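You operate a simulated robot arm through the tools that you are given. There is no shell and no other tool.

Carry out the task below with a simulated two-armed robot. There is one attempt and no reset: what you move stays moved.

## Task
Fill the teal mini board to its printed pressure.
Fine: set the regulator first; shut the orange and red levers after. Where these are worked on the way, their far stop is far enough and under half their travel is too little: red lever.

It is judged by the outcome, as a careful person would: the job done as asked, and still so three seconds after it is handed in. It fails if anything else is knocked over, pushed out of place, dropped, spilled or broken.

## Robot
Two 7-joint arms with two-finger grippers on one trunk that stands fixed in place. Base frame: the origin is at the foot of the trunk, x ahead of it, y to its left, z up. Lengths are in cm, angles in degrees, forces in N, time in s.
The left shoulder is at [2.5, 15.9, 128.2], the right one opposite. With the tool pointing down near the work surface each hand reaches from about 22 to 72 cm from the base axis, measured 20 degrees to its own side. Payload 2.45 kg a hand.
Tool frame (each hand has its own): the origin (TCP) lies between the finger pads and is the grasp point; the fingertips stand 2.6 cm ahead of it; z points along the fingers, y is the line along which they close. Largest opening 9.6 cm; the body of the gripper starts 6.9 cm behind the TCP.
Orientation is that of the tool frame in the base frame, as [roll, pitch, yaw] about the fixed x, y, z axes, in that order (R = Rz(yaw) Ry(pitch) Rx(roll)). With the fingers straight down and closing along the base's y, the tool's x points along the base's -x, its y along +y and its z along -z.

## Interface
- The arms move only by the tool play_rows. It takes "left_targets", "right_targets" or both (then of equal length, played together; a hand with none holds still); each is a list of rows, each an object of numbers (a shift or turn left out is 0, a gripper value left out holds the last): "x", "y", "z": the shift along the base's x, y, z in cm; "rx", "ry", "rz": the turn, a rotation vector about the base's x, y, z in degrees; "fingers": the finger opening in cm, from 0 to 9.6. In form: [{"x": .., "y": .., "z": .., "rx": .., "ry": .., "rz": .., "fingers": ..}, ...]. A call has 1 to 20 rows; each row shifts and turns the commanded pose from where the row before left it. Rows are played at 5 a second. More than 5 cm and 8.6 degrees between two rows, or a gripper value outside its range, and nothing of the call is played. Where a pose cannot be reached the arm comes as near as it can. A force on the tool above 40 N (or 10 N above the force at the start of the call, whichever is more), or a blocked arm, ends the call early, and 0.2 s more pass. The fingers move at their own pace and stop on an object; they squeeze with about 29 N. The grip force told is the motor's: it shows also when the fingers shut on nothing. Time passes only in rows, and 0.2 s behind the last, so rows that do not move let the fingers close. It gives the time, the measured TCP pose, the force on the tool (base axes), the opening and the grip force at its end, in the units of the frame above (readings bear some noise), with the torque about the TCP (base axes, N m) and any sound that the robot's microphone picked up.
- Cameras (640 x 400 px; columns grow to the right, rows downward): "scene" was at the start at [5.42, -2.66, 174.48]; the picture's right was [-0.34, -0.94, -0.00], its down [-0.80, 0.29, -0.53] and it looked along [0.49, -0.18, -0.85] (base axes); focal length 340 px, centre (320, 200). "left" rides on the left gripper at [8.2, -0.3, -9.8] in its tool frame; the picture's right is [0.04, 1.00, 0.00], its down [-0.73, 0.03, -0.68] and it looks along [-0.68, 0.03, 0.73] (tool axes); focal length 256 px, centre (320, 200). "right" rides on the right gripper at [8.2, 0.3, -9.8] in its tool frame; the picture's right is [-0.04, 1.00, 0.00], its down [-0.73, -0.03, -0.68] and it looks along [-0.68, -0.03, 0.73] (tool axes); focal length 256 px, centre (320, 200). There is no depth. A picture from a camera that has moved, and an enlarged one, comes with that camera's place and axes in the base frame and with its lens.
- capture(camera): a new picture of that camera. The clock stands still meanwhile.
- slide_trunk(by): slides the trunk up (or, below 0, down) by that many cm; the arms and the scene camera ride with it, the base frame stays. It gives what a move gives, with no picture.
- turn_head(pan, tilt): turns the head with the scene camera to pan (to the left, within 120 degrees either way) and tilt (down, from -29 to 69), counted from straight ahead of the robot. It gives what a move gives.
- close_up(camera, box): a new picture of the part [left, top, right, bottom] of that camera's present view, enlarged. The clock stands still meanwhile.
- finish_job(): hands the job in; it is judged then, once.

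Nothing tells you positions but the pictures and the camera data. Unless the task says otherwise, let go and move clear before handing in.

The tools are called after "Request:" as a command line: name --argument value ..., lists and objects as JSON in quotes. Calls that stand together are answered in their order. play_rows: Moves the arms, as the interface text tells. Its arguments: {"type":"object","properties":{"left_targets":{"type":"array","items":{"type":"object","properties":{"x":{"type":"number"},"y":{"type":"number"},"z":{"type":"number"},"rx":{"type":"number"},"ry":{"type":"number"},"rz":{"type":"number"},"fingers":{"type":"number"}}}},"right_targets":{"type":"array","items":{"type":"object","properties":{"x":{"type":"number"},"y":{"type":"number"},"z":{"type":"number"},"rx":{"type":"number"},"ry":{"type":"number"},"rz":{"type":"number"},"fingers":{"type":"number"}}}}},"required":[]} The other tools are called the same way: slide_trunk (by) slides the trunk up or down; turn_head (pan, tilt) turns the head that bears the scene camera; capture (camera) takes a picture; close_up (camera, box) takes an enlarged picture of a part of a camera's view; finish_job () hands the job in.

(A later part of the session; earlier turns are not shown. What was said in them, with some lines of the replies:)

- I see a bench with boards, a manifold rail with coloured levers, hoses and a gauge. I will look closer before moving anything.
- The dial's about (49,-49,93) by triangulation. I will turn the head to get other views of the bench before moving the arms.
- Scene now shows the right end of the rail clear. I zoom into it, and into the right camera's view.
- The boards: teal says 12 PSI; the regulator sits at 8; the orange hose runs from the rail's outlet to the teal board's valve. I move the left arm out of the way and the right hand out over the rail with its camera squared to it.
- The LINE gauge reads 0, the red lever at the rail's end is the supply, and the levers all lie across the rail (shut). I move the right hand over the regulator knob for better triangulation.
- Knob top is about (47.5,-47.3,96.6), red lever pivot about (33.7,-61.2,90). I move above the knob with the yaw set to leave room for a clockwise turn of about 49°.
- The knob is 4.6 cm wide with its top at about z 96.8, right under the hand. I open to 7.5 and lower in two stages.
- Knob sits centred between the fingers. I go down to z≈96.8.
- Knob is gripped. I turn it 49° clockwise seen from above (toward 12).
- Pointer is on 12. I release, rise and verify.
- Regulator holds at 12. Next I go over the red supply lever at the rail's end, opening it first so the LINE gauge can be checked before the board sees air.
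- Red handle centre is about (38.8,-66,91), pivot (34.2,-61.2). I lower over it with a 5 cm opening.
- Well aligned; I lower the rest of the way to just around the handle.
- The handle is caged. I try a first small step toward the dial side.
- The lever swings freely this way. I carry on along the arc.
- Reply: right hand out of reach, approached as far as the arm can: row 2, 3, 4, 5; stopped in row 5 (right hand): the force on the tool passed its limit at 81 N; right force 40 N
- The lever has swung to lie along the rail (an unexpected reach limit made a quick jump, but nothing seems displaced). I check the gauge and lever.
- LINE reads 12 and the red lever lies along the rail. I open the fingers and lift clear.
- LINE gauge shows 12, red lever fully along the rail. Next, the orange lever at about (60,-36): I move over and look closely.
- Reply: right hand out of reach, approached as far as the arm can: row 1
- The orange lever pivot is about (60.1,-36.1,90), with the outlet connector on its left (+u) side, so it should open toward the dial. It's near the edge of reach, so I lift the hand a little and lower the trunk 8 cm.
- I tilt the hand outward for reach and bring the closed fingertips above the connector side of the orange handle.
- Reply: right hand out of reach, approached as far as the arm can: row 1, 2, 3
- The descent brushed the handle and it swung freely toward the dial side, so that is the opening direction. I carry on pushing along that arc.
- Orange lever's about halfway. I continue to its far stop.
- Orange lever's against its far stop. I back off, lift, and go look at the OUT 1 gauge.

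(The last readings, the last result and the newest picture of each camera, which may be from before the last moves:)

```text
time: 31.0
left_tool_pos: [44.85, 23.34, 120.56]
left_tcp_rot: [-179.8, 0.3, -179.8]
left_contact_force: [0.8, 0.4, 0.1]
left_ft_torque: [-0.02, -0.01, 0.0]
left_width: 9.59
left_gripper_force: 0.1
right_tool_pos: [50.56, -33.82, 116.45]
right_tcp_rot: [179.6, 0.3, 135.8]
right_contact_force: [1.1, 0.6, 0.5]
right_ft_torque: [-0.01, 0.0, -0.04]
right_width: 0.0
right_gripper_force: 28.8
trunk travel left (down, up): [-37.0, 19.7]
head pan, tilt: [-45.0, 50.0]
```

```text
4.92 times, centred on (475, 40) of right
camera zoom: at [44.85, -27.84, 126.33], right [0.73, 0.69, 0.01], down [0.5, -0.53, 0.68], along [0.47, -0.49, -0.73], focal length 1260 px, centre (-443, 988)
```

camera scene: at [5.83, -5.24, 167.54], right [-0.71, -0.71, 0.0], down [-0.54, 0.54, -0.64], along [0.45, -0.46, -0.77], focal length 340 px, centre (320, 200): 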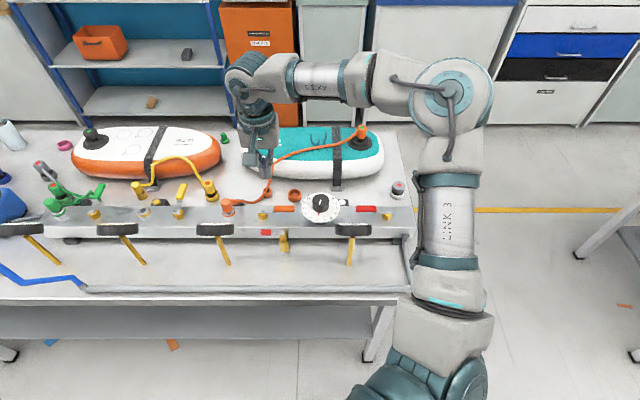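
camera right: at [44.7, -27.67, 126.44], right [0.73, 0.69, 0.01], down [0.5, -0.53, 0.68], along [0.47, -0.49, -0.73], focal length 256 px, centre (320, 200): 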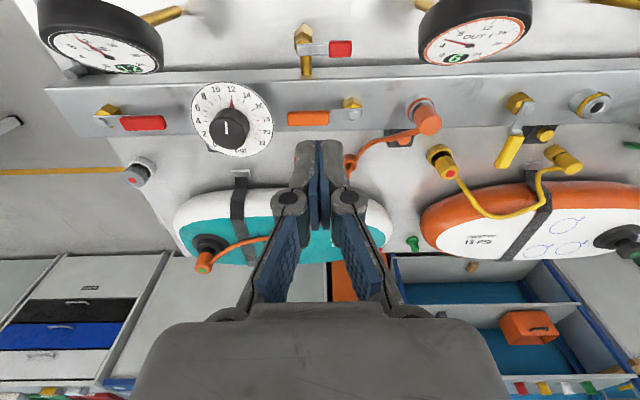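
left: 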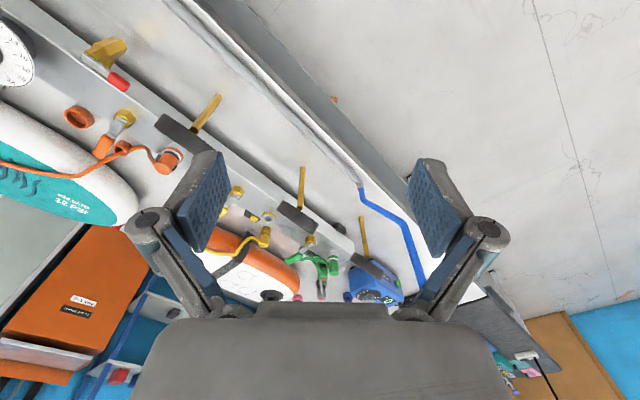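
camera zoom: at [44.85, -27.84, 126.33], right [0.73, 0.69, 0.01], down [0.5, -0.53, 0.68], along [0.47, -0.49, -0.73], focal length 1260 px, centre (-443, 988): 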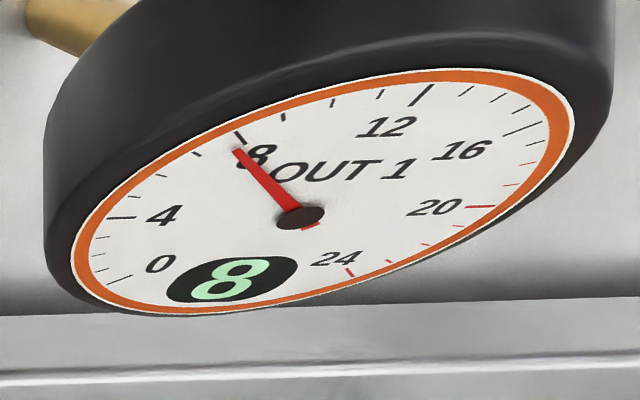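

The board is filling: OUT 1 went from 6 to 8. I wait more and check.

Request:
play_rows --right_targets '[{}, {}, {}, {}, {}, {}, {}, {}, {}, {}]'

Request:
close_up --camera "right" --box '[410, 0, 540, 80]'

Request:
play_rows --right_targets '[{}, {}, {}, {}, {}, {}, {}, {}, {}, {}, {}, {}, {}, {}, {}]'

Request:
close_up --camera "right" --box '[410, 0, 540, 80]'

Request:
close_up --camera "right" --box '[30, 0, 180, 90]'

```text
time: 33.2
left_tool_pos: [44.9, 23.37, 120.49]
left_tcp_rot: [-179.8, 0.1, -179.9]
left_contact_force: [0.1, 0.1, 0.6]
left_ft_torque: [0.03, 0.02, 0.03]
left_width: 9.58
left_gripper_force: 0.1
right_tool_pos: [50.54, -33.82, 116.41]
right_tcp_rot: [179.5, 0.2, 135.7]
right_contact_force: [0.0, 0.4, -1.0]
right_ft_torque: [0.0, -0.02, 0.02]
right_width: 0.01
right_gripper_force: 28.9
trunk travel left (down, up): [-37.0, 19.7]
head pan, tilt: [-45.0, 50.0]
```

```text
4.92 times, centred on (475, 40) of right
camera zoom: at [44.87, -27.83, 126.33], right [0.73, 0.69, 0.01], down [0.5, -0.53, 0.68], along [0.47, -0.49, -0.73], focal length 1260 px, centre (-443, 988)
```

zoom: 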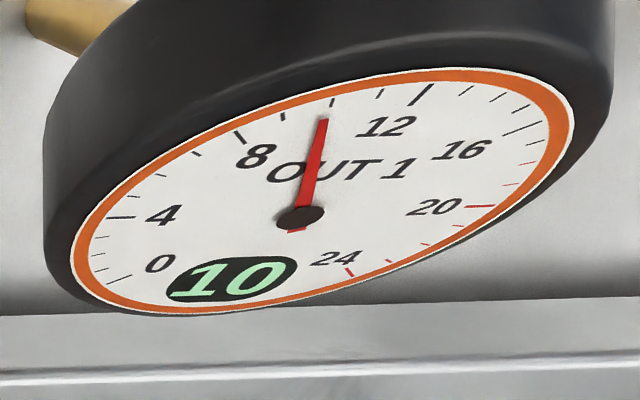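

```text
time: 36.4
left_tool_pos: [44.86, 23.32, 120.43]
left_tcp_rot: [-179.7, 0.2, -179.9]
left_contact_force: [0.0, 0.9, 0.0]
left_ft_torque: [-0.01, 0.0, 0.03]
left_width: 9.61
left_gripper_force: 0.0
right_tool_pos: [50.49, -33.77, 116.51]
right_tcp_rot: [179.6, 0.3, 135.8]
right_contact_force: [0.9, -0.4, 0.4]
right_ft_torque: [0.04, -0.03, -0.01]
right_width: 0.0
right_gripper_force: 27.8
trunk travel left (down, up): [-37.0, 19.7]
head pan, tilt: [-45.0, 50.0]
```

```text
4.92 times, centred on (475, 40) of right
camera zoom: at [44.87, -27.83, 126.33], right [0.73, 0.69, 0.01], down [0.5, -0.53, 0.68], along [0.47, -0.49, -0.73], focal length 1260 px, centre (-443, 988)
```

zoom: 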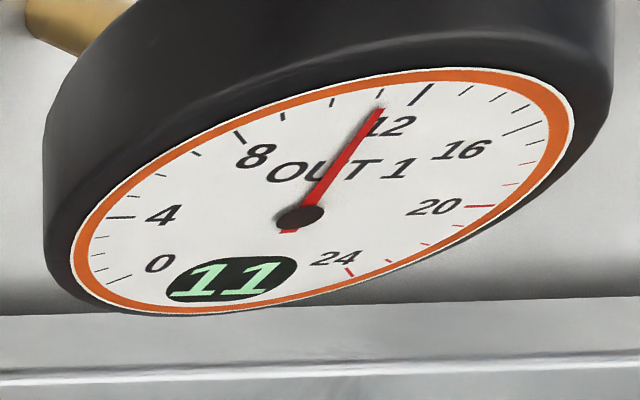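

```text
4.27 times, centred on (105, 45) of right
camera zoom: at [44.87, -27.83, 126.33], right [0.73, 0.69, 0.01], down [0.5, -0.53, 0.68], along [0.47, -0.49, -0.73], focal length 1092 px, centre (1237, 861)
```

zoom: 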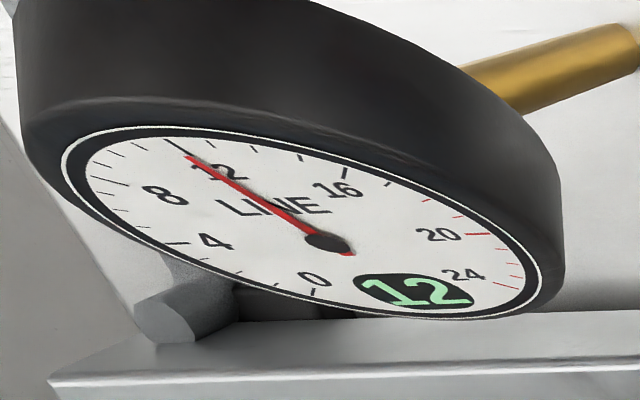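

Exponential approach toward 12; OUT 1 is at 11. I wait longer.

Request:
play_rows --right_targets '[{}, {}, {}, {}, {}, {}, {}, {}, {}, {}, {}, {}, {}, {}, {}, {}, {}, {}, {}, {}]'

Request:
close_up --camera "right" --box '[410, 0, 540, 80]'

Request:
play_rows --right_targets '[{}, {}, {}, {}, {}, {}, {}, {}, {}, {}, {}, {}, {}, {}, {}, {}, {}, {}, {}, {}]'

Request:
close_up --camera "right" --box '[410, 0, 540, 80]'

```text
time: 40.6
left_tool_pos: [44.99, 23.35, 120.49]
left_tcp_rot: [-179.9, 0.2, -179.8]
left_contact_force: [-0.8, 0.0, -0.9]
left_ft_torque: [0.02, -0.01, 0.01]
left_width: 9.61
left_gripper_force: 0.0
right_tool_pos: [50.53, -33.81, 116.6]
right_tcp_rot: [179.6, 0.2, 135.8]
right_contact_force: [0.1, 0.6, -0.2]
right_ft_torque: [0.03, 0.01, 0.02]
right_width: 0.01
right_gripper_force: 27.7
trunk travel left (down, up): [-37.0, 19.7]
head pan, tilt: [-45.0, 50.0]
```

```text
4.92 times, centred on (475, 40) of right
camera zoom: at [44.87, -27.83, 126.33], right [0.73, 0.69, 0.01], down [0.5, -0.53, 0.68], along [0.47, -0.49, -0.73], focal length 1260 px, centre (-443, 988)
```

zoom: 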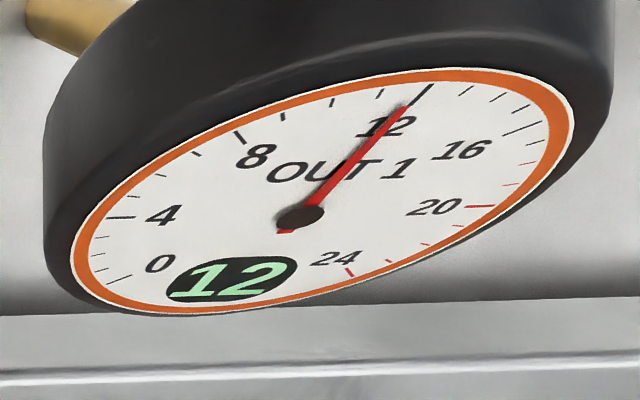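

```text
time: 44.8
left_tool_pos: [44.78, 23.34, 120.45]
left_tcp_rot: [-179.8, 0.2, -179.9]
left_contact_force: [0.5, -0.3, 0.3]
left_ft_torque: [-0.01, -0.02, 0.03]
left_width: 9.61
left_gripper_force: 0.1
right_tool_pos: [50.47, -33.73, 116.5]
right_tcp_rot: [179.6, 0.3, 135.7]
right_contact_force: [0.7, 0.5, 0.8]
right_ft_torque: [0.01, 0.0, 0.01]
right_width: 0.01
right_gripper_force: 28.4
trunk travel left (down, up): [-37.0, 19.7]
head pan, tilt: [-45.0, 50.0]
```

```text
4.92 times, centred on (475, 40) of right
camera zoom: at [44.87, -27.83, 126.33], right [0.73, 0.69, 0.01], down [0.5, -0.53, 0.68], along [0.47, -0.49, -0.73], focal length 1260 px, centre (-443, 988)
```

zoom: 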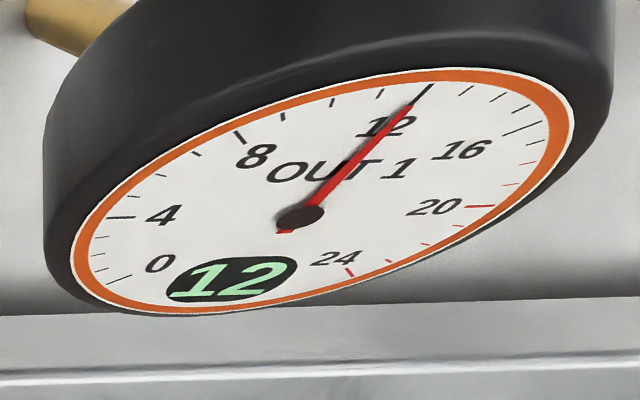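

OUT 1 sits at 12 and is settled. Now I shut the orange lever: I come down on the robot side of its handle with closed fingers, and will push it back round.

Request:
play_rows --right_targets '[{"x": 0.8, "y": -0.8, "z": -3, "rx": -3.5, "ry": -3.5}, {"x": 0.8, "y": -0.8, "z": -4, "rx": -3.5, "ry": -3.5}, {"x": 0.8, "y": -0.8, "z": -4, "rx": -3.5, "ry": -3.5}, {"x": 0.8, "y": -0.7, "z": -3, "rx": -3.5, "ry": -3.5}, {}]'

Request:
capture --camera "right"

Request:
close_up --camera "scene" --box '[195, 160, 315, 250]'

```text
time: 46.0
left_tool_pos: [44.83, 23.38, 120.55]
left_tcp_rot: [-179.8, 0.2, -179.9]
left_contact_force: [0.4, -0.1, 1.4]
left_ft_torque: [0.03, 0.01, -0.01]
left_width: 9.6
left_gripper_force: 0.1
right_tool_pos: [53.68, -36.7, 102.42]
right_tcp_rot: [179.9, 20.1, 135.8]
right_contact_force: [0.3, 0.8, -0.3]
right_ft_torque: [0.01, 0.0, 0.0]
right_width: 0.0
right_gripper_force: 28.1
trunk travel left (down, up): [-37.0, 19.7]
head pan, tilt: [-45.0, 50.0]
```

```text
taken
camera right: at [45.94, -28.89, 108.79], right [0.72, 0.69, 0.02], down [0.3, -0.34, 0.89], along [0.62, -0.64, -0.46], focal length 256 px, centre (320, 200)
```

right: 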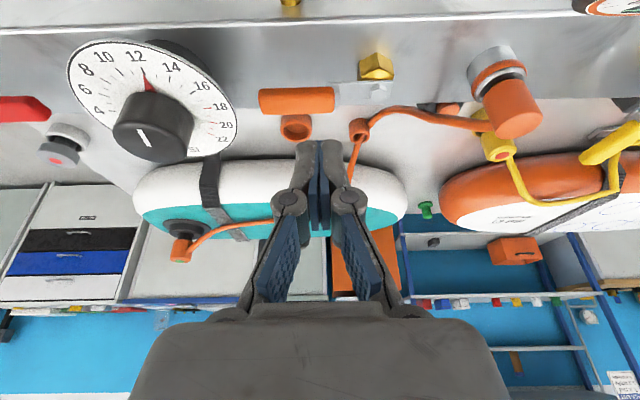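

```text
4.44 times, centred on (255, 205) of scene
camera zoom: at [6.02, -5.38, 167.53], right [-0.71, -0.71, 0.0], down [-0.54, 0.54, -0.64], along [0.45, -0.45, -0.77], focal length 1512 px, centre (609, 178)
```

zoom: 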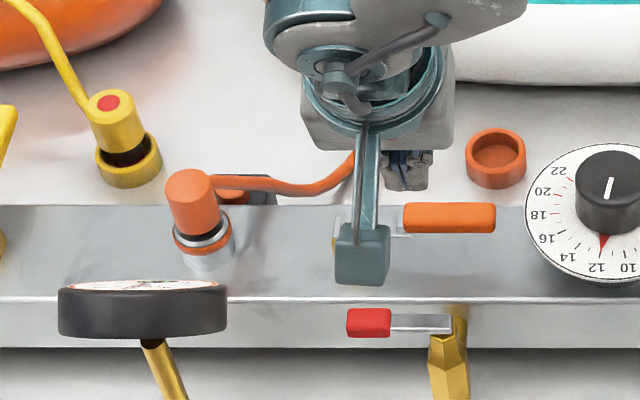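

Fingertips will land about 1 cm on the robot side of the handle. I go down.

Request:
play_rows --right_targets '[{"z": -3}, {"z": -3}, {"z": -2.3}, {}]'

Request:
capture --camera "right"

Request:
close_up --camera "scene" --box '[195, 160, 315, 250]'

```text
time: 47.0
left_tool_pos: [44.79, 23.41, 120.41]
left_tcp_rot: [-179.6, 0.2, -179.9]
left_contact_force: [0.3, -0.4, -0.1]
left_ft_torque: [0.03, -0.04, 0.01]
left_width: 9.61
left_gripper_force: 0.1
right_tool_pos: [53.67, -36.78, 94.04]
right_tcp_rot: [179.8, 20.1, 135.8]
right_contact_force: [-0.7, 0.2, -0.4]
right_ft_torque: [-0.01, 0.01, -0.01]
right_width: 0.0
right_gripper_force: 28.3
trunk travel left (down, up): [-37.0, 19.7]
head pan, tilt: [-45.0, 50.0]
```

```text
taken
camera right: at [46.06, -28.84, 100.47], right [0.72, 0.69, 0.02], down [0.31, -0.34, 0.89], along [0.62, -0.64, -0.46], focal length 256 px, centre (320, 200)
```

right: 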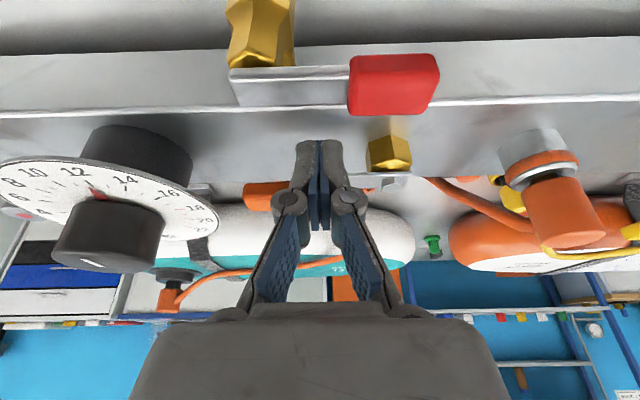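

```text
4.44 times, centred on (255, 205) of scene
camera zoom: at [6.07, -5.4, 167.53], right [-0.71, -0.71, 0.0], down [-0.54, 0.54, -0.64], along [0.45, -0.45, -0.77], focal length 1512 px, centre (609, 178)
```

zoom: 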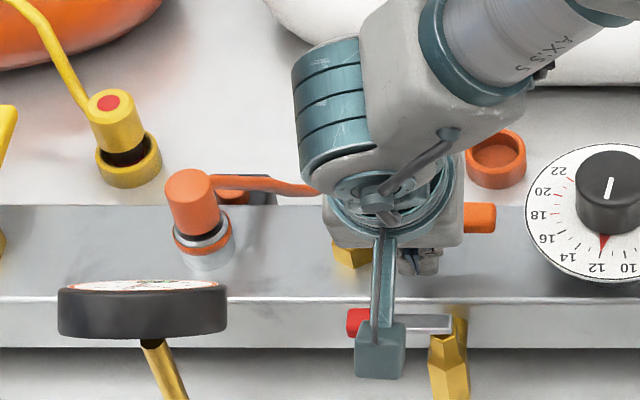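

Now push the orange handle back, first half.

Request:
play_rows --right_targets '[{"x": 0.7, "y": -0.7}, {"x": 0.8, "y": -1.4}, {"x": 1.0, "y": -0.95}, {"x": 1.2, "y": -0.75}, {}]'

Request:
capture --camera "right"

Request:
close_up --camera "scene" --box '[195, 160, 315, 250]'

```text
time: 48.2
left_tool_pos: [44.81, 23.41, 120.47]
left_tcp_rot: [-179.8, 0.1, -180.0]
left_contact_force: [-0.2, 0.6, -0.5]
left_ft_torque: [-0.01, -0.05, 0.02]
left_width: 9.62
left_gripper_force: 0.0
right_tool_pos: [57.49, -40.6, 94.06]
right_tcp_rot: [179.9, 20.1, 135.8]
right_contact_force: [-0.9, 0.8, 0.7]
right_ft_torque: [0.01, -0.02, 0.01]
right_width: 0.0
right_gripper_force: 28.3
trunk travel left (down, up): [-37.0, 19.7]
head pan, tilt: [-45.0, 50.0]
```

```text
taken
camera right: at [49.78, -32.66, 100.47], right [0.72, 0.69, 0.02], down [0.31, -0.34, 0.89], along [0.62, -0.64, -0.46], focal length 256 px, centre (320, 200)
```

right: 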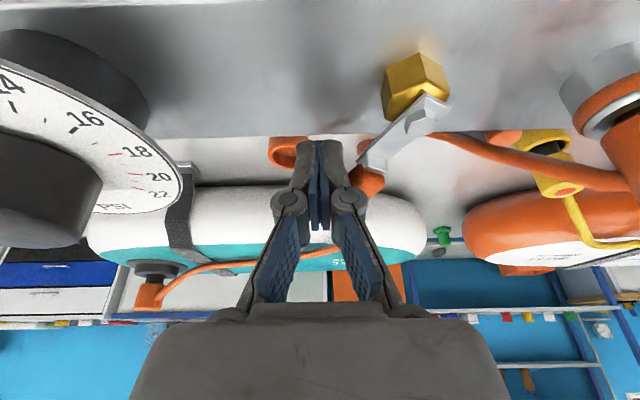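

```text
4.44 times, centred on (255, 205) of scene
camera zoom: at [6.08, -5.46, 167.52], right [-0.71, -0.71, 0.0], down [-0.54, 0.54, -0.64], along [0.45, -0.45, -0.77], focal length 1512 px, centre (609, 178)
```

zoom: 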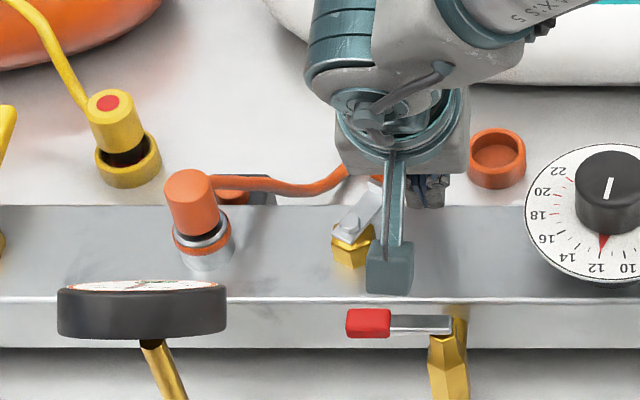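

Request:
play_rows --right_targets '[{"x": 1.3, "y": -0.4}, {"x": 1.3, "y": 0.0}, {"x": 1.2, "y": 0.4}, {}]'

Request:
capture --camera "right"

Request:
close_up --camera "scene" --box '[195, 160, 315, 250]'

```text
time: 49.2
left_tool_pos: [44.58, 23.15, 120.59]
left_tcp_rot: [-180.0, 0.3, 180.0]
left_contact_force: [0.2, -0.7, -0.4]
left_ft_torque: [0.0, 0.01, -0.04]
left_width: 9.61
left_gripper_force: 0.0
right_tool_pos: [60.88, -40.98, 93.9]
right_tcp_rot: [179.9, 19.9, 135.7]
right_contact_force: [-17.4, -6.0, 0.1]
right_ft_torque: [0.0, 0.07, 0.09]
right_width: 0.01
right_gripper_force: 28.4
trunk travel left (down, up): [-37.0, 19.7]
head pan, tilt: [-45.0, 50.0]
```

```text
taken
camera right: at [53.26, -32.95, 100.42], right [0.72, 0.69, 0.01], down [0.31, -0.34, 0.89], along [0.62, -0.64, -0.46], focal length 256 px, centre (320, 200)
```

right: 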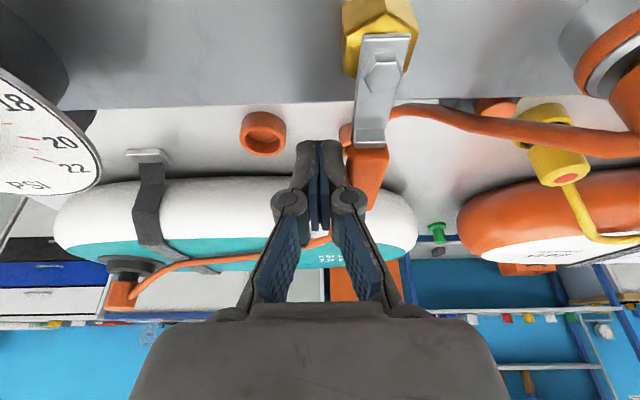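

```text
4.44 times, centred on (255, 205) of scene
camera zoom: at [5.61, -5.78, 167.53], right [-0.71, -0.71, 0.0], down [-0.54, 0.54, -0.64], along [0.45, -0.45, -0.77], focal length 1512 px, centre (609, 178)
```

zoom: 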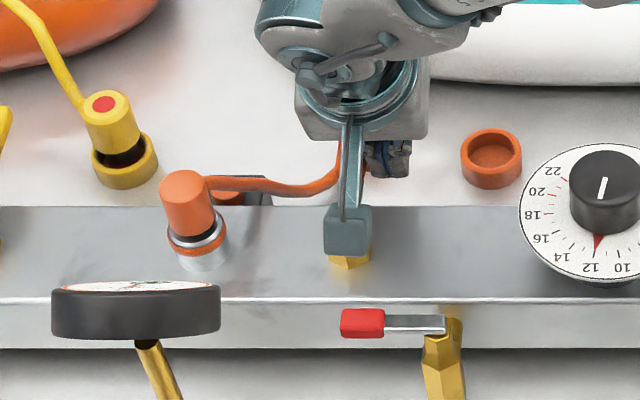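

Orange lever is back against its closed stop (reaction ~18 N). I back off, lift and check lever and gauges.

Request:
play_rows --right_targets '[{"x": -0.6, "y": -0.5}, {"z": 3, "rx": 3.5, "ry": 3.5}, {"z": 4, "rx": 3.5, "ry": 3.5}, {"z": 4, "x": -2, "y": 1.5, "rx": 3.5, "ry": 3.5}, {"z": 4, "x": -3, "y": 2, "rx": 3.5, "ry": 3.5}, {"z": 4, "x": -2.5, "y": 2}, {"z": 3, "x": -2, "y": 2}]'

Request:
capture --camera "right"

Request:
close_up --camera "scene" --box '[205, 170, 325, 260]'

Request:
close_up --camera "right" --box '[400, 0, 560, 100]'

```text
refused: row 5 steps farther than a row can; nothing moved
```

```text
taken
camera right: at [53.26, -32.95, 100.42], right [0.72, 0.69, 0.01], down [0.31, -0.34, 0.89], along [0.62, -0.64, -0.46], focal length 256 px, centre (320, 200)
```

right: 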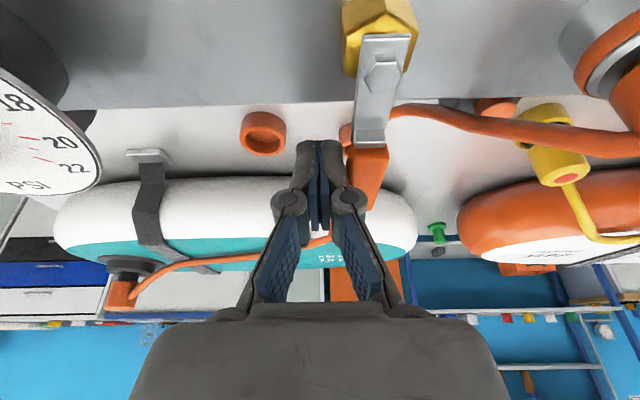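

```text
4.44 times, centred on (265, 215) of scene
camera zoom: at [5.61, -5.78, 167.53], right [-0.71, -0.71, 0.0], down [-0.54, 0.54, -0.64], along [0.45, -0.45, -0.77], focal length 1512 px, centre (564, 133)
```

zoom: 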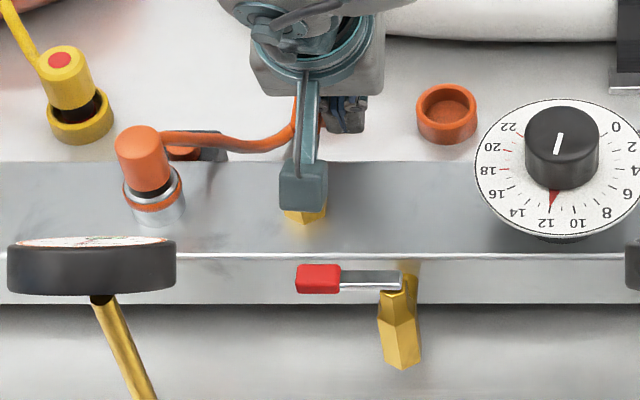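

```text
4.00 times, centred on (480, 50) of right
camera zoom: at [53.26, -32.95, 100.42], right [0.72, 0.69, 0.01], down [0.31, -0.34, 0.89], along [0.62, -0.64, -0.46], focal length 1024 px, centre (-320, 800)
```

zoom: 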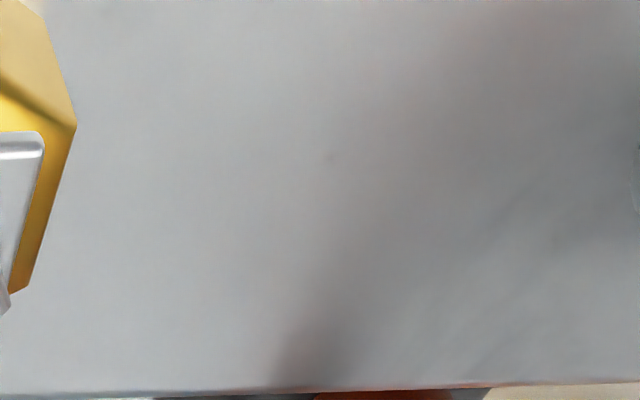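

The call was refused for one step being too long; I repeat with smaller steps.

Request:
play_rows --right_targets '[{"x": -0.6, "y": -0.5}, {"z": 3, "rx": 3.5, "ry": 3.5}, {"z": 4, "rx": 3.5, "ry": 3.5}, {"z": 4, "x": -2, "y": 1.5, "rx": 3.5, "ry": 3.5}, {"z": 3, "x": -2.5, "y": 2, "rx": 3.5, "ry": 3.5}, {"z": 3, "x": -2.5, "y": 2}, {"z": 3, "x": -2.5, "y": 2}, {"z": 2}]'

Request:
capture --camera "right"

Request:
close_up --camera "scene" --box '[205, 170, 325, 260]'

Request:
close_up --camera "right" --box '[400, 0, 560, 100]'

```text
time: 51.0
left_tool_pos: [44.96, 23.34, 120.47]
left_tcp_rot: [-179.8, 0.2, -179.9]
left_contact_force: [0.6, 0.6, -0.7]
left_ft_torque: [0.01, 0.01, -0.02]
left_width: 9.62
left_gripper_force: 0.1
right_tool_pos: [51.09, -33.54, 116.06]
right_tcp_rot: [179.7, 0.2, 135.8]
right_contact_force: [-0.8, 0.6, -0.3]
right_ft_torque: [0.03, 0.0, 0.01]
right_width: 0.0
right_gripper_force: 28.5
trunk travel left (down, up): [-37.0, 19.7]
head pan, tilt: [-45.0, 50.0]
```

```text
taken
camera right: at [45.51, -27.55, 125.83], right [0.73, 0.69, 0.01], down [0.5, -0.53, 0.68], along [0.47, -0.49, -0.73], focal length 256 px, centre (320, 200)
```

right: 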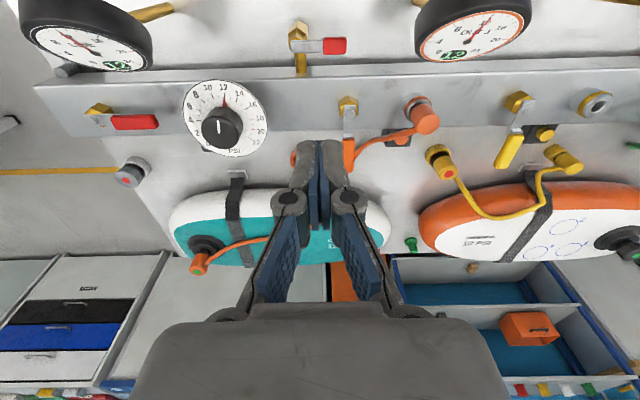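

```text
4.44 times, centred on (265, 215) of scene
camera zoom: at [6.06, -5.31, 167.52], right [-0.71, -0.71, 0.0], down [-0.54, 0.54, -0.64], along [0.45, -0.45, -0.77], focal length 1512 px, centre (564, 133)
```

zoom: 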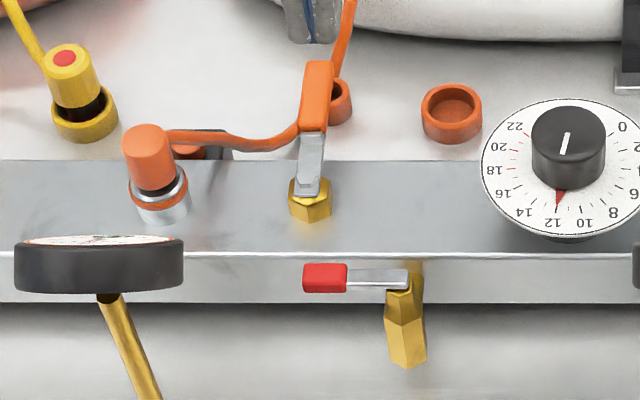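

```text
4.00 times, centred on (480, 50) of right
camera zoom: at [45.51, -27.55, 125.83], right [0.73, 0.69, 0.01], down [0.5, -0.53, 0.68], along [0.47, -0.49, -0.73], focal length 1024 px, centre (-320, 800)
```

zoom: 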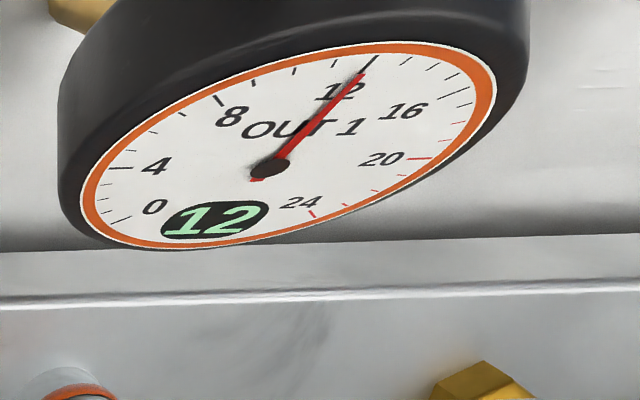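

Orange lever is fully shut with OUT 1 at 12. Now to the red lever: I move above the robot side of its handle.

Request:
play_rows --right_targets '[{"x": -2.6, "y": -3.5, "z": -0.8, "rz": 2.4}, {"x": -2.6, "y": -3.5, "z": -0.8, "rz": 2.4}, {"x": -2.6, "y": -3.5, "z": -0.8, "rz": 2.4}, {"x": -2.6, "y": -3.5, "z": -0.8, "rz": 2.4}, {"x": -2.6, "y": -3.5, "z": -0.8, "rz": 2.4}, {"x": -2.4, "y": -3.7, "z": -0.8, "rz": 2.2}, {}]'

Request:
capture --camera "right"

Request:
capture --camera "scene"

```text
time: 52.6
left_tool_pos: [45.03, 23.12, 120.42]
left_tcp_rot: [-179.8, 0.0, -179.8]
left_contact_force: [-0.3, -0.5, 0.6]
left_ft_torque: [-0.01, 0.02, 0.0]
left_width: 9.61
left_gripper_force: 0.0
right_tool_pos: [35.87, -55.1, 111.1]
right_tcp_rot: [179.6, 0.1, 150.1]
right_contact_force: [-0.2, 0.4, 0.2]
right_ft_torque: [0.01, -0.03, -0.01]
right_width: 0.0
right_gripper_force: 28.6
trunk travel left (down, up): [-37.0, 19.7]
head pan, tilt: [-45.0, 50.0]
```

```text
taken
camera right: at [28.97, -50.69, 120.96], right [0.53, 0.85, 0.01], down [0.62, -0.4, 0.68], along [0.58, -0.36, -0.73], focal length 256 px, centre (320, 200)
```

right: 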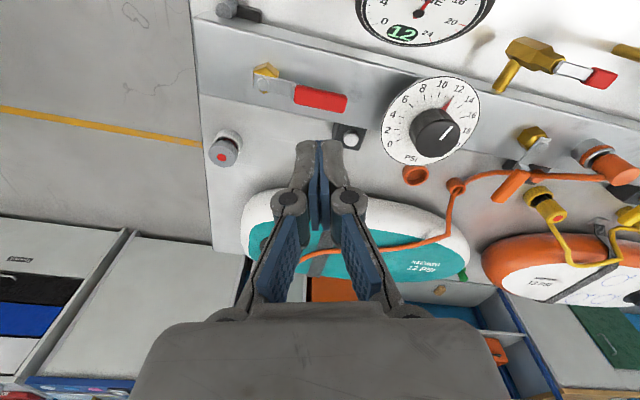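

```text
taken
camera scene: at [5.95, -5.92, 167.51], right [-0.71, -0.71, 0.0], down [-0.54, 0.54, -0.64], along [0.45, -0.45, -0.77], focal length 340 px, centre (320, 200)
```

scene: 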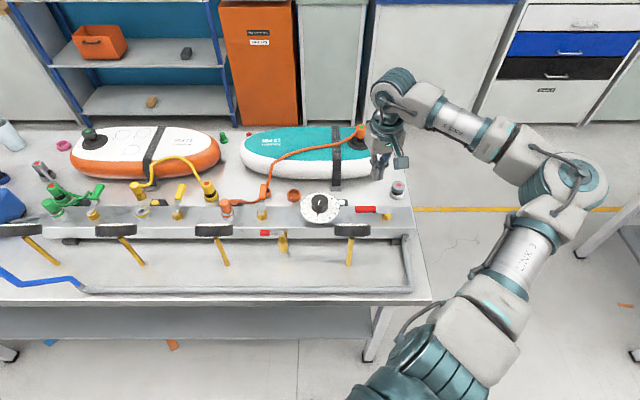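

Landing spot checked; I turn the yaw a little more to keep the camera clear of the LINE gauge, then lower in stages.

Request:
play_rows --right_targets '[{"rz": 7.5, "z": -2}, {"rz": 7.5, "z": -2}, {"z": -3}, {"z": -3}, {}]'

Request:
capture --camera "right"

Request:
close_up --camera "scene" --box '[320, 160, 440, 250]'

```text
time: 53.8
left_tool_pos: [44.84, 23.38, 120.51]
left_tcp_rot: [-179.7, 0.2, -179.9]
left_contact_force: [0.6, 0.1, -0.2]
left_ft_torque: [-0.01, -0.01, 0.03]
left_width: 9.59
left_gripper_force: 0.0
right_tool_pos: [35.89, -54.86, 101.36]
right_tcp_rot: [179.6, 0.4, 164.9]
right_contact_force: [0.1, 0.1, -0.1]
right_ft_torque: [-0.03, -0.02, 0.01]
right_width: 0.01
right_gripper_force: 28.7
trunk travel left (down, up): [-37.0, 19.7]
head pan, tilt: [-45.0, 50.0]
```

```text
taken
camera right: at [28.0, -52.33, 111.05], right [0.3, 0.95, 0.01], down [0.7, -0.22, 0.68], along [0.65, -0.2, -0.73], focal length 256 px, centre (320, 200)
```

right: 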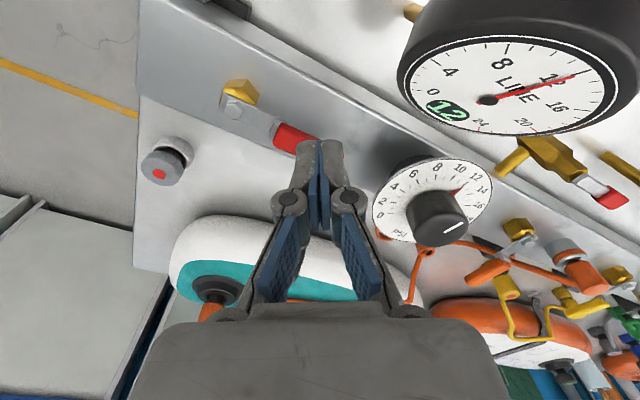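

```text
4.44 times, centred on (380, 205) of scene
camera zoom: at [5.89, -5.6, 167.52], right [-0.71, -0.71, 0.0], down [-0.54, 0.54, -0.64], along [0.45, -0.45, -0.77], focal length 1512 px, centre (53, 178)
```

zoom: 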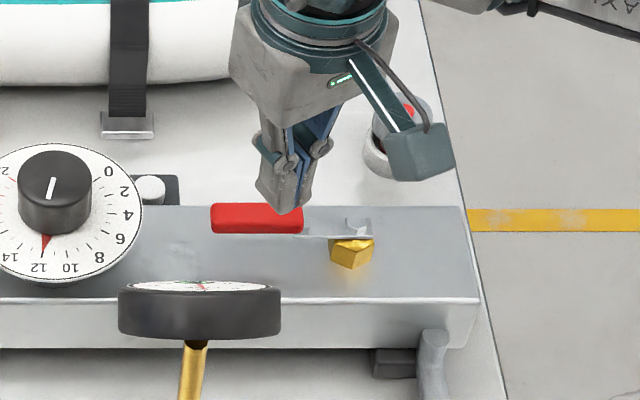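

Request:
play_rows --right_targets '[{"z": -3}, {"z": -3}, {"z": -2.2}, {}]'

Request:
capture --camera "right"

Request:
close_up --camera "scene" --box '[320, 160, 440, 250]'

```text
time: 54.8
left_tool_pos: [44.85, 23.32, 120.52]
left_tcp_rot: [-179.8, 0.2, -179.9]
left_contact_force: [0.0, -0.4, 0.1]
left_ft_torque: [0.02, 0.0, 0.0]
left_width: 9.58
left_gripper_force: 0.0
right_tool_pos: [35.77, -54.85, 93.01]
right_tcp_rot: [179.6, 0.4, 164.8]
right_contact_force: [-0.2, -0.1, -0.5]
right_ft_torque: [0.03, 0.0, -0.03]
right_width: 0.02
right_gripper_force: 28.6
trunk travel left (down, up): [-37.0, 19.7]
head pan, tilt: [-45.0, 50.0]
```

```text
taken
camera right: at [27.88, -52.48, 102.83], right [0.3, 0.95, 0.01], down [0.7, -0.22, 0.68], along [0.65, -0.2, -0.73], focal length 256 px, centre (320, 200)
```

right: 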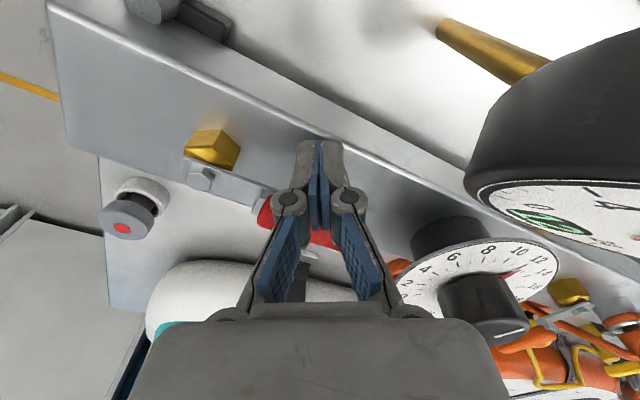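

```text
4.44 times, centred on (380, 205) of scene
camera zoom: at [5.9, -5.64, 167.52], right [-0.71, -0.71, 0.0], down [-0.54, 0.54, -0.64], along [0.45, -0.45, -0.77], focal length 1512 px, centre (53, 178)
```

zoom: 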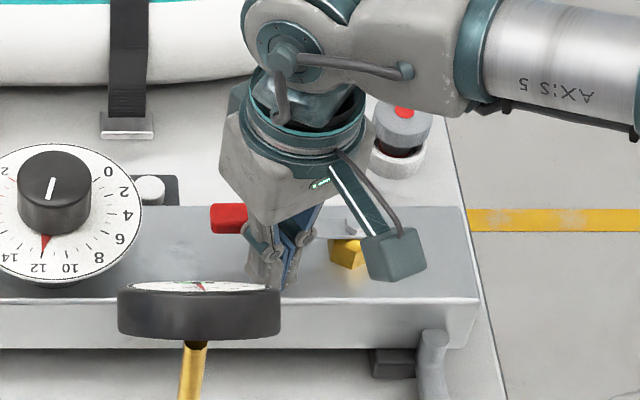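

Fingertips are on the robot side of the red handle. I push it back along its arc, first half.

Request:
play_rows --right_targets '[{"x": 0.6, "y": -0.75}, {"x": 1.3, "y": -0.8, "rz": -5}, {"x": 1.15, "y": -1.1, "rz": -5}, {"x": 0.8, "y": -1.3, "rz": -5}, {}]'

Request:
capture --camera "right"

Request:
close_up --camera "scene" --box '[320, 160, 440, 250]'

```text
time: 56.0
left_tool_pos: [44.81, 23.27, 120.48]
left_tcp_rot: [-179.8, 0.2, -179.9]
left_contact_force: [0.3, -0.8, -0.3]
left_ft_torque: [-0.03, 0.03, -0.01]
left_width: 9.6
left_gripper_force: 0.0
right_tool_pos: [39.51, -58.92, 92.99]
right_tcp_rot: [179.6, 0.1, 149.9]
right_contact_force: [-0.2, 0.4, -0.6]
right_ft_torque: [0.02, -0.02, 0.0]
right_width: 0.02
right_gripper_force: 28.3
trunk travel left (down, up): [-37.0, 19.7]
head pan, tilt: [-45.0, 50.0]
```

```text
taken
camera right: at [32.67, -54.49, 102.81], right [0.54, 0.84, 0.01], down [0.61, -0.4, 0.68], along [0.58, -0.36, -0.73], focal length 256 px, centre (320, 200)
```

right: 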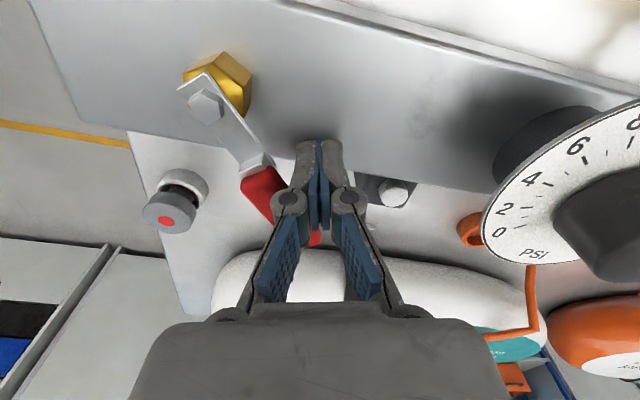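

```text
4.44 times, centred on (380, 205) of scene
camera zoom: at [5.94, -5.63, 167.52], right [-0.71, -0.71, 0.0], down [-0.54, 0.54, -0.64], along [0.45, -0.45, -0.77], focal length 1512 px, centre (53, 178)
```

zoom: 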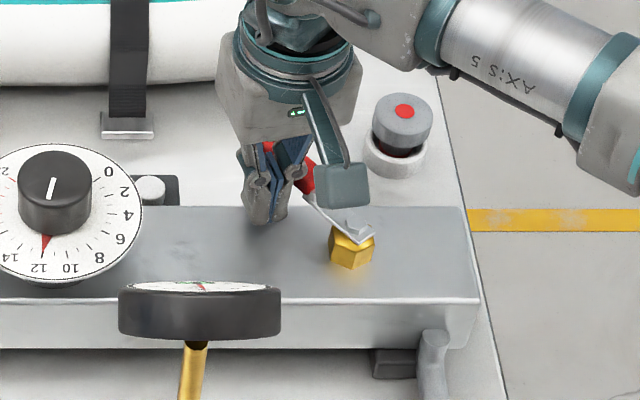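

Request:
play_rows --right_targets '[{"x": 0.5, "y": -1.4, "rz": -5}, {"x": 0.1, "y": -1.5, "rz": -5}, {"x": -0.4, "y": -1.4, "rz": -3}, {}]'

Request:
capture --camera "right"

Request:
close_up --camera "scene" --box '[320, 160, 440, 250]'

```text
time: 57.0
left_tool_pos: [44.91, 23.26, 120.53]
left_tcp_rot: [-179.8, 0.2, -179.9]
left_contact_force: [0.0, 0.2, -0.1]
left_ft_torque: [-0.01, -0.01, -0.02]
left_width: 9.61
left_gripper_force: 0.0
right_tool_pos: [39.87, -63.17, 92.97]
right_tcp_rot: [179.6, 0.3, 137.0]
right_contact_force: [0.2, 0.3, -0.5]
right_ft_torque: [0.01, 0.02, 0.01]
right_width: 0.0
right_gripper_force: 28.8
trunk travel left (down, up): [-37.0, 19.7]
head pan, tilt: [-45.0, 50.0]
```

```text
taken
camera right: at [34.04, -57.32, 102.81], right [0.71, 0.7, 0.01], down [0.51, -0.52, 0.68], along [0.48, -0.48, -0.73], focal length 256 px, centre (320, 200)
```

right: 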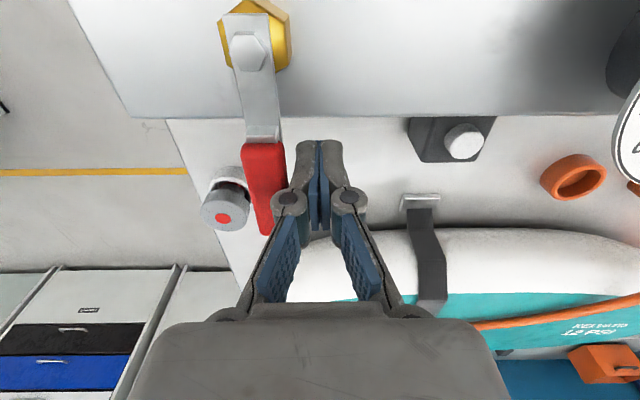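

```text
4.44 times, centred on (380, 205) of scene
camera zoom: at [5.96, -5.6, 167.52], right [-0.71, -0.71, 0.0], down [-0.54, 0.54, -0.64], along [0.45, -0.45, -0.77], focal length 1512 px, centre (53, 178)
```

zoom: 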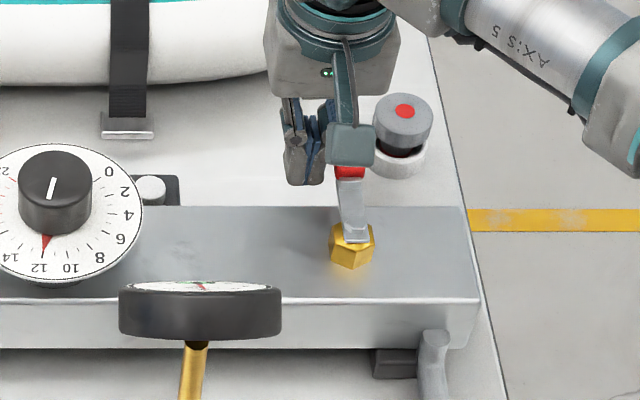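

Almost shut; I nudge it to its stop.

Request:
play_rows --right_targets '[{"x": -0.25, "y": -0.25}, {"x": -0.2, "y": -0.2}, {}]'

Request:
capture --camera "right"

```text
time: 57.8
left_tool_pos: [45.09, 23.51, 120.31]
left_tcp_rot: [-179.8, 0.1, -179.9]
left_contact_force: [-0.6, 0.1, -0.5]
left_ft_torque: [0.03, 0.03, 0.01]
left_width: 9.61
left_gripper_force: 0.1
right_tool_pos: [39.74, -63.18, 92.95]
right_tcp_rot: [179.6, 0.2, 137.0]
right_contact_force: [18.0, 13.5, -4.1]
right_ft_torque: [-0.04, 0.07, 0.05]
right_width: 0.0
right_gripper_force: 28.2
trunk travel left (down, up): [-37.0, 19.7]
head pan, tilt: [-45.0, 50.0]
```

```text
taken
camera right: at [33.91, -57.41, 102.84], right [0.71, 0.7, 0.01], down [0.51, -0.52, 0.68], along [0.48, -0.48, -0.73], focal length 256 px, centre (320, 200)
```

right: 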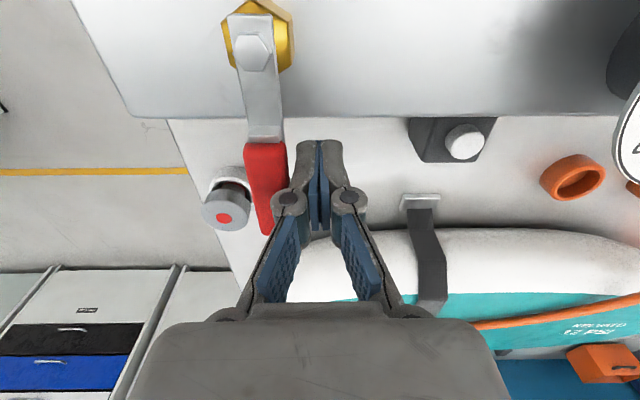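

Red lever is on its closed stop (22 N reaction). I back off, lift away and check everything.

Request:
play_rows --right_targets '[{"x": 0.7, "y": 0.7}, {"z": 3}, {"z": 4}, {"z": 4}, {"z": 4, "x": -1, "y": 1}, {"z": 3, "x": -2, "y": 2}, {"x": -2, "y": 2.5, "z": 2}, {"x": -1, "y": 3, "z": 1}, {}]'

Request:
capture --camera "right"

Request:
capture --camera "scene"

Request:
close_up --camera "scene" --box '[300, 160, 420, 250]'

Request:
close_up --camera "scene" --box '[195, 160, 315, 250]'

```text
time: 59.8
left_tool_pos: [44.95, 23.4, 120.45]
left_tcp_rot: [-179.8, 0.2, -179.8]
left_contact_force: [-0.9, -0.5, 0.2]
left_ft_torque: [-0.01, 0.02, 0.0]
left_width: 9.6
left_gripper_force: 0.0
right_tool_pos: [33.98, -54.32, 114.13]
right_tcp_rot: [179.6, 0.3, 137.0]
right_contact_force: [0.5, -0.8, 0.8]
right_ft_torque: [0.02, 0.01, 0.02]
right_width: 0.01
right_gripper_force: 28.6
trunk travel left (down, up): [-37.0, 19.7]
head pan, tilt: [-45.0, 50.0]
```

```text
taken
camera right: at [28.26, -48.45, 123.97], right [0.71, 0.7, 0.01], down [0.51, -0.52, 0.68], along [0.48, -0.48, -0.73], focal length 256 px, centre (320, 200)
```

right: 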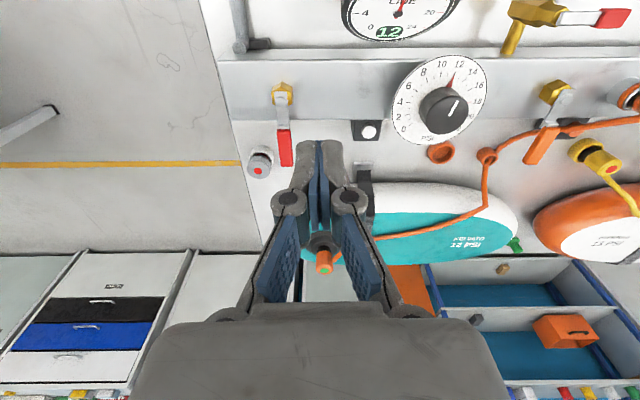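

```text
taken
camera scene: at [5.94, -5.41, 167.52], right [-0.71, -0.71, 0.0], down [-0.54, 0.54, -0.64], along [0.45, -0.45, -0.77], focal length 340 px, centre (320, 200)
```

scene: 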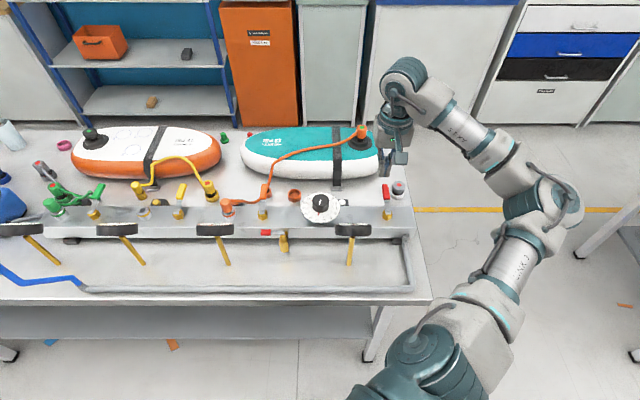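

```text
4.44 times, centred on (360, 205) of scene
camera zoom: at [5.94, -5.41, 167.52], right [-0.71, -0.71, 0.0], down [-0.54, 0.54, -0.64], along [0.45, -0.45, -0.77], focal length 1512 px, centre (142, 178)
```

zoom: 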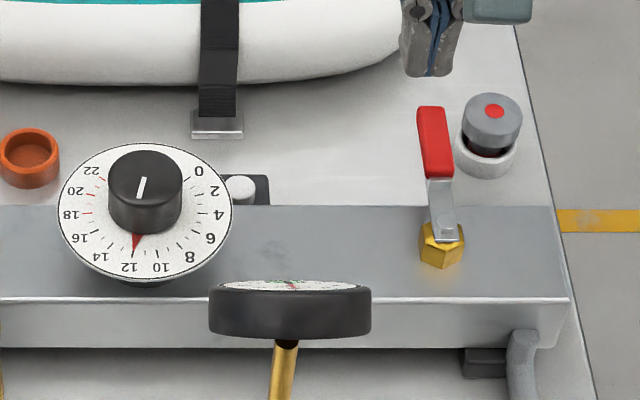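

```text
4.44 times, centred on (255, 205) of scene
camera zoom: at [5.94, -5.41, 167.52], right [-0.71, -0.71, 0.0], down [-0.54, 0.54, -0.64], along [0.45, -0.45, -0.77], focal length 1512 px, centre (609, 178)
```

zoom: 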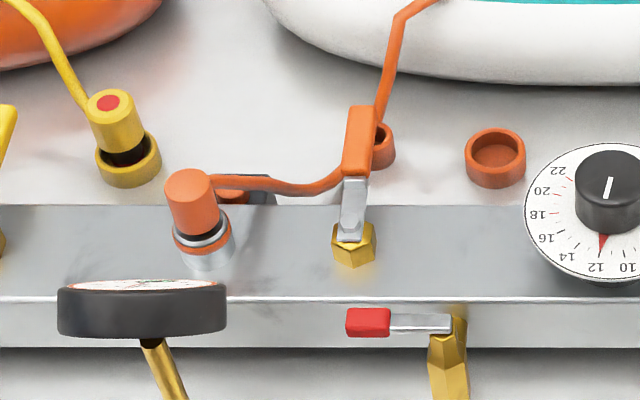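

Both levers stand across the rail as before. I take a last look at OUT 1 to be sure the pressure holds.

Request:
play_rows --right_targets '[{"x": 2.7, "y": 3.5, "z": 0.5}, {"x": 2.7, "y": 3.5, "z": 0.5}, {"x": 2.7, "y": 3.5, "z": 0.5}, {"x": 2.7, "y": 3.5, "z": 0.5}, {"x": 2.7, "y": 3.5, "z": 0.5}, {"x": 2.6, "y": 3.3}, {}, {}, {}, {}, {}]'

Request:
capture --camera "right"

Request:
close_up --camera "right" --box '[400, 0, 560, 100]'

Request:
close_up --camera "right" --box '[160, 180, 400, 280]'

```text
time: 62.2
left_tool_pos: [44.78, 23.29, 120.47]
left_tcp_rot: [-179.7, 0.3, -179.9]
left_contact_force: [0.6, -0.3, -0.6]
left_ft_torque: [0.02, 0.03, -0.01]
left_width: 9.61
left_gripper_force: 0.1
right_tool_pos: [50.25, -33.66, 116.55]
right_tcp_rot: [179.6, 0.4, 137.0]
right_contact_force: [0.0, -0.2, 0.2]
right_ft_torque: [0.02, -0.01, -0.01]
right_width: 0.0
right_gripper_force: 28.3
trunk travel left (down, up): [-37.0, 19.7]
head pan, tilt: [-45.0, 50.0]
```

```text
taken
camera right: at [44.41, -27.73, 126.32], right [0.71, 0.7, 0.01], down [0.51, -0.52, 0.68], along [0.48, -0.48, -0.73], focal length 256 px, centre (320, 200)
```

right: 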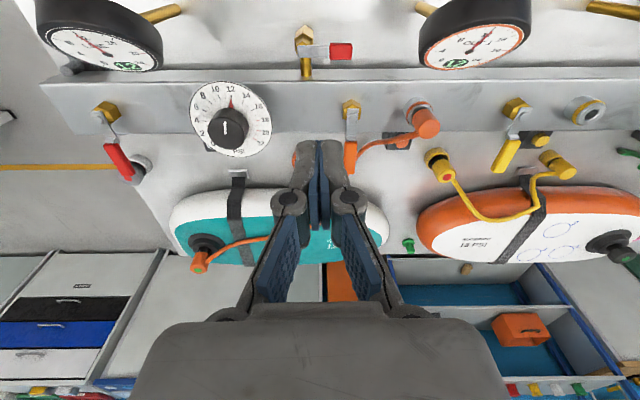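

```text
4.00 times, centred on (480, 50) of right
camera zoom: at [44.41, -27.73, 126.32], right [0.71, 0.7, 0.01], down [0.51, -0.52, 0.68], along [0.48, -0.48, -0.73], focal length 1024 px, centre (-320, 800)
```

zoom: 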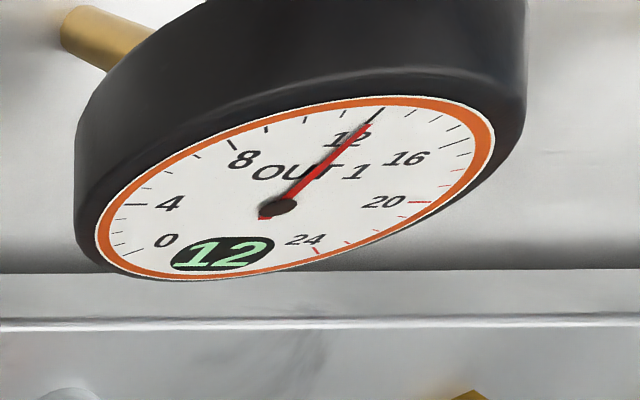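

```text
2.67 times, centred on (280, 230) of right
camera zoom: at [44.41, -27.73, 126.32], right [0.71, 0.7, 0.01], down [0.51, -0.52, 0.68], along [0.48, -0.48, -0.73], focal length 683 px, centre (427, 120)
```

zoom: 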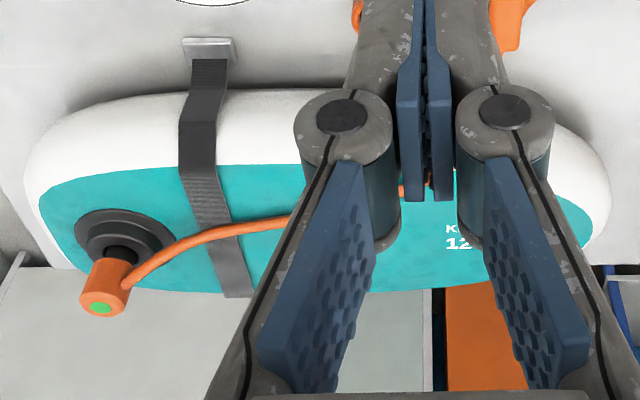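

OUT 1 holds at 12 PSI, the regulator is at 12, and the orange and red levers are shut. The hose is still on the teal board, and the hands are clear, so I hand the job in.

Request:
finish_job

```text
The job is handed in.
```

The teal board is filled to its printed 12 PSI, and the job is handed in. After both levers were shut, the OUT 1 gauge still read 12.

- **Regulator:** I set it first, turning it from 8 to 12. The LINE gauge confirmed 12 before any air reached the board.
- **Red and orange levers:** I opened both fully, red first. OUT 1 took about 12 seconds to reach 12. I then shut orange and red, each pushed back against its closed stop.
- **Second red-handled valve:** There is a small one on the front of the rail. It appeared to be a closed vent, so I took "red lever" to mean the one at the rail's end and left this one alone.
- **One rough moment:** While opening the red lever, the arm hit a reach limit and jumped, and the move stopped at 81 N. The lever still reached fully open, and later views showed nothing knocked over or out of place.

The orange hose is still connected to the board, since you didn't ask for it to come off. Both hands are clear of the bench fittings.
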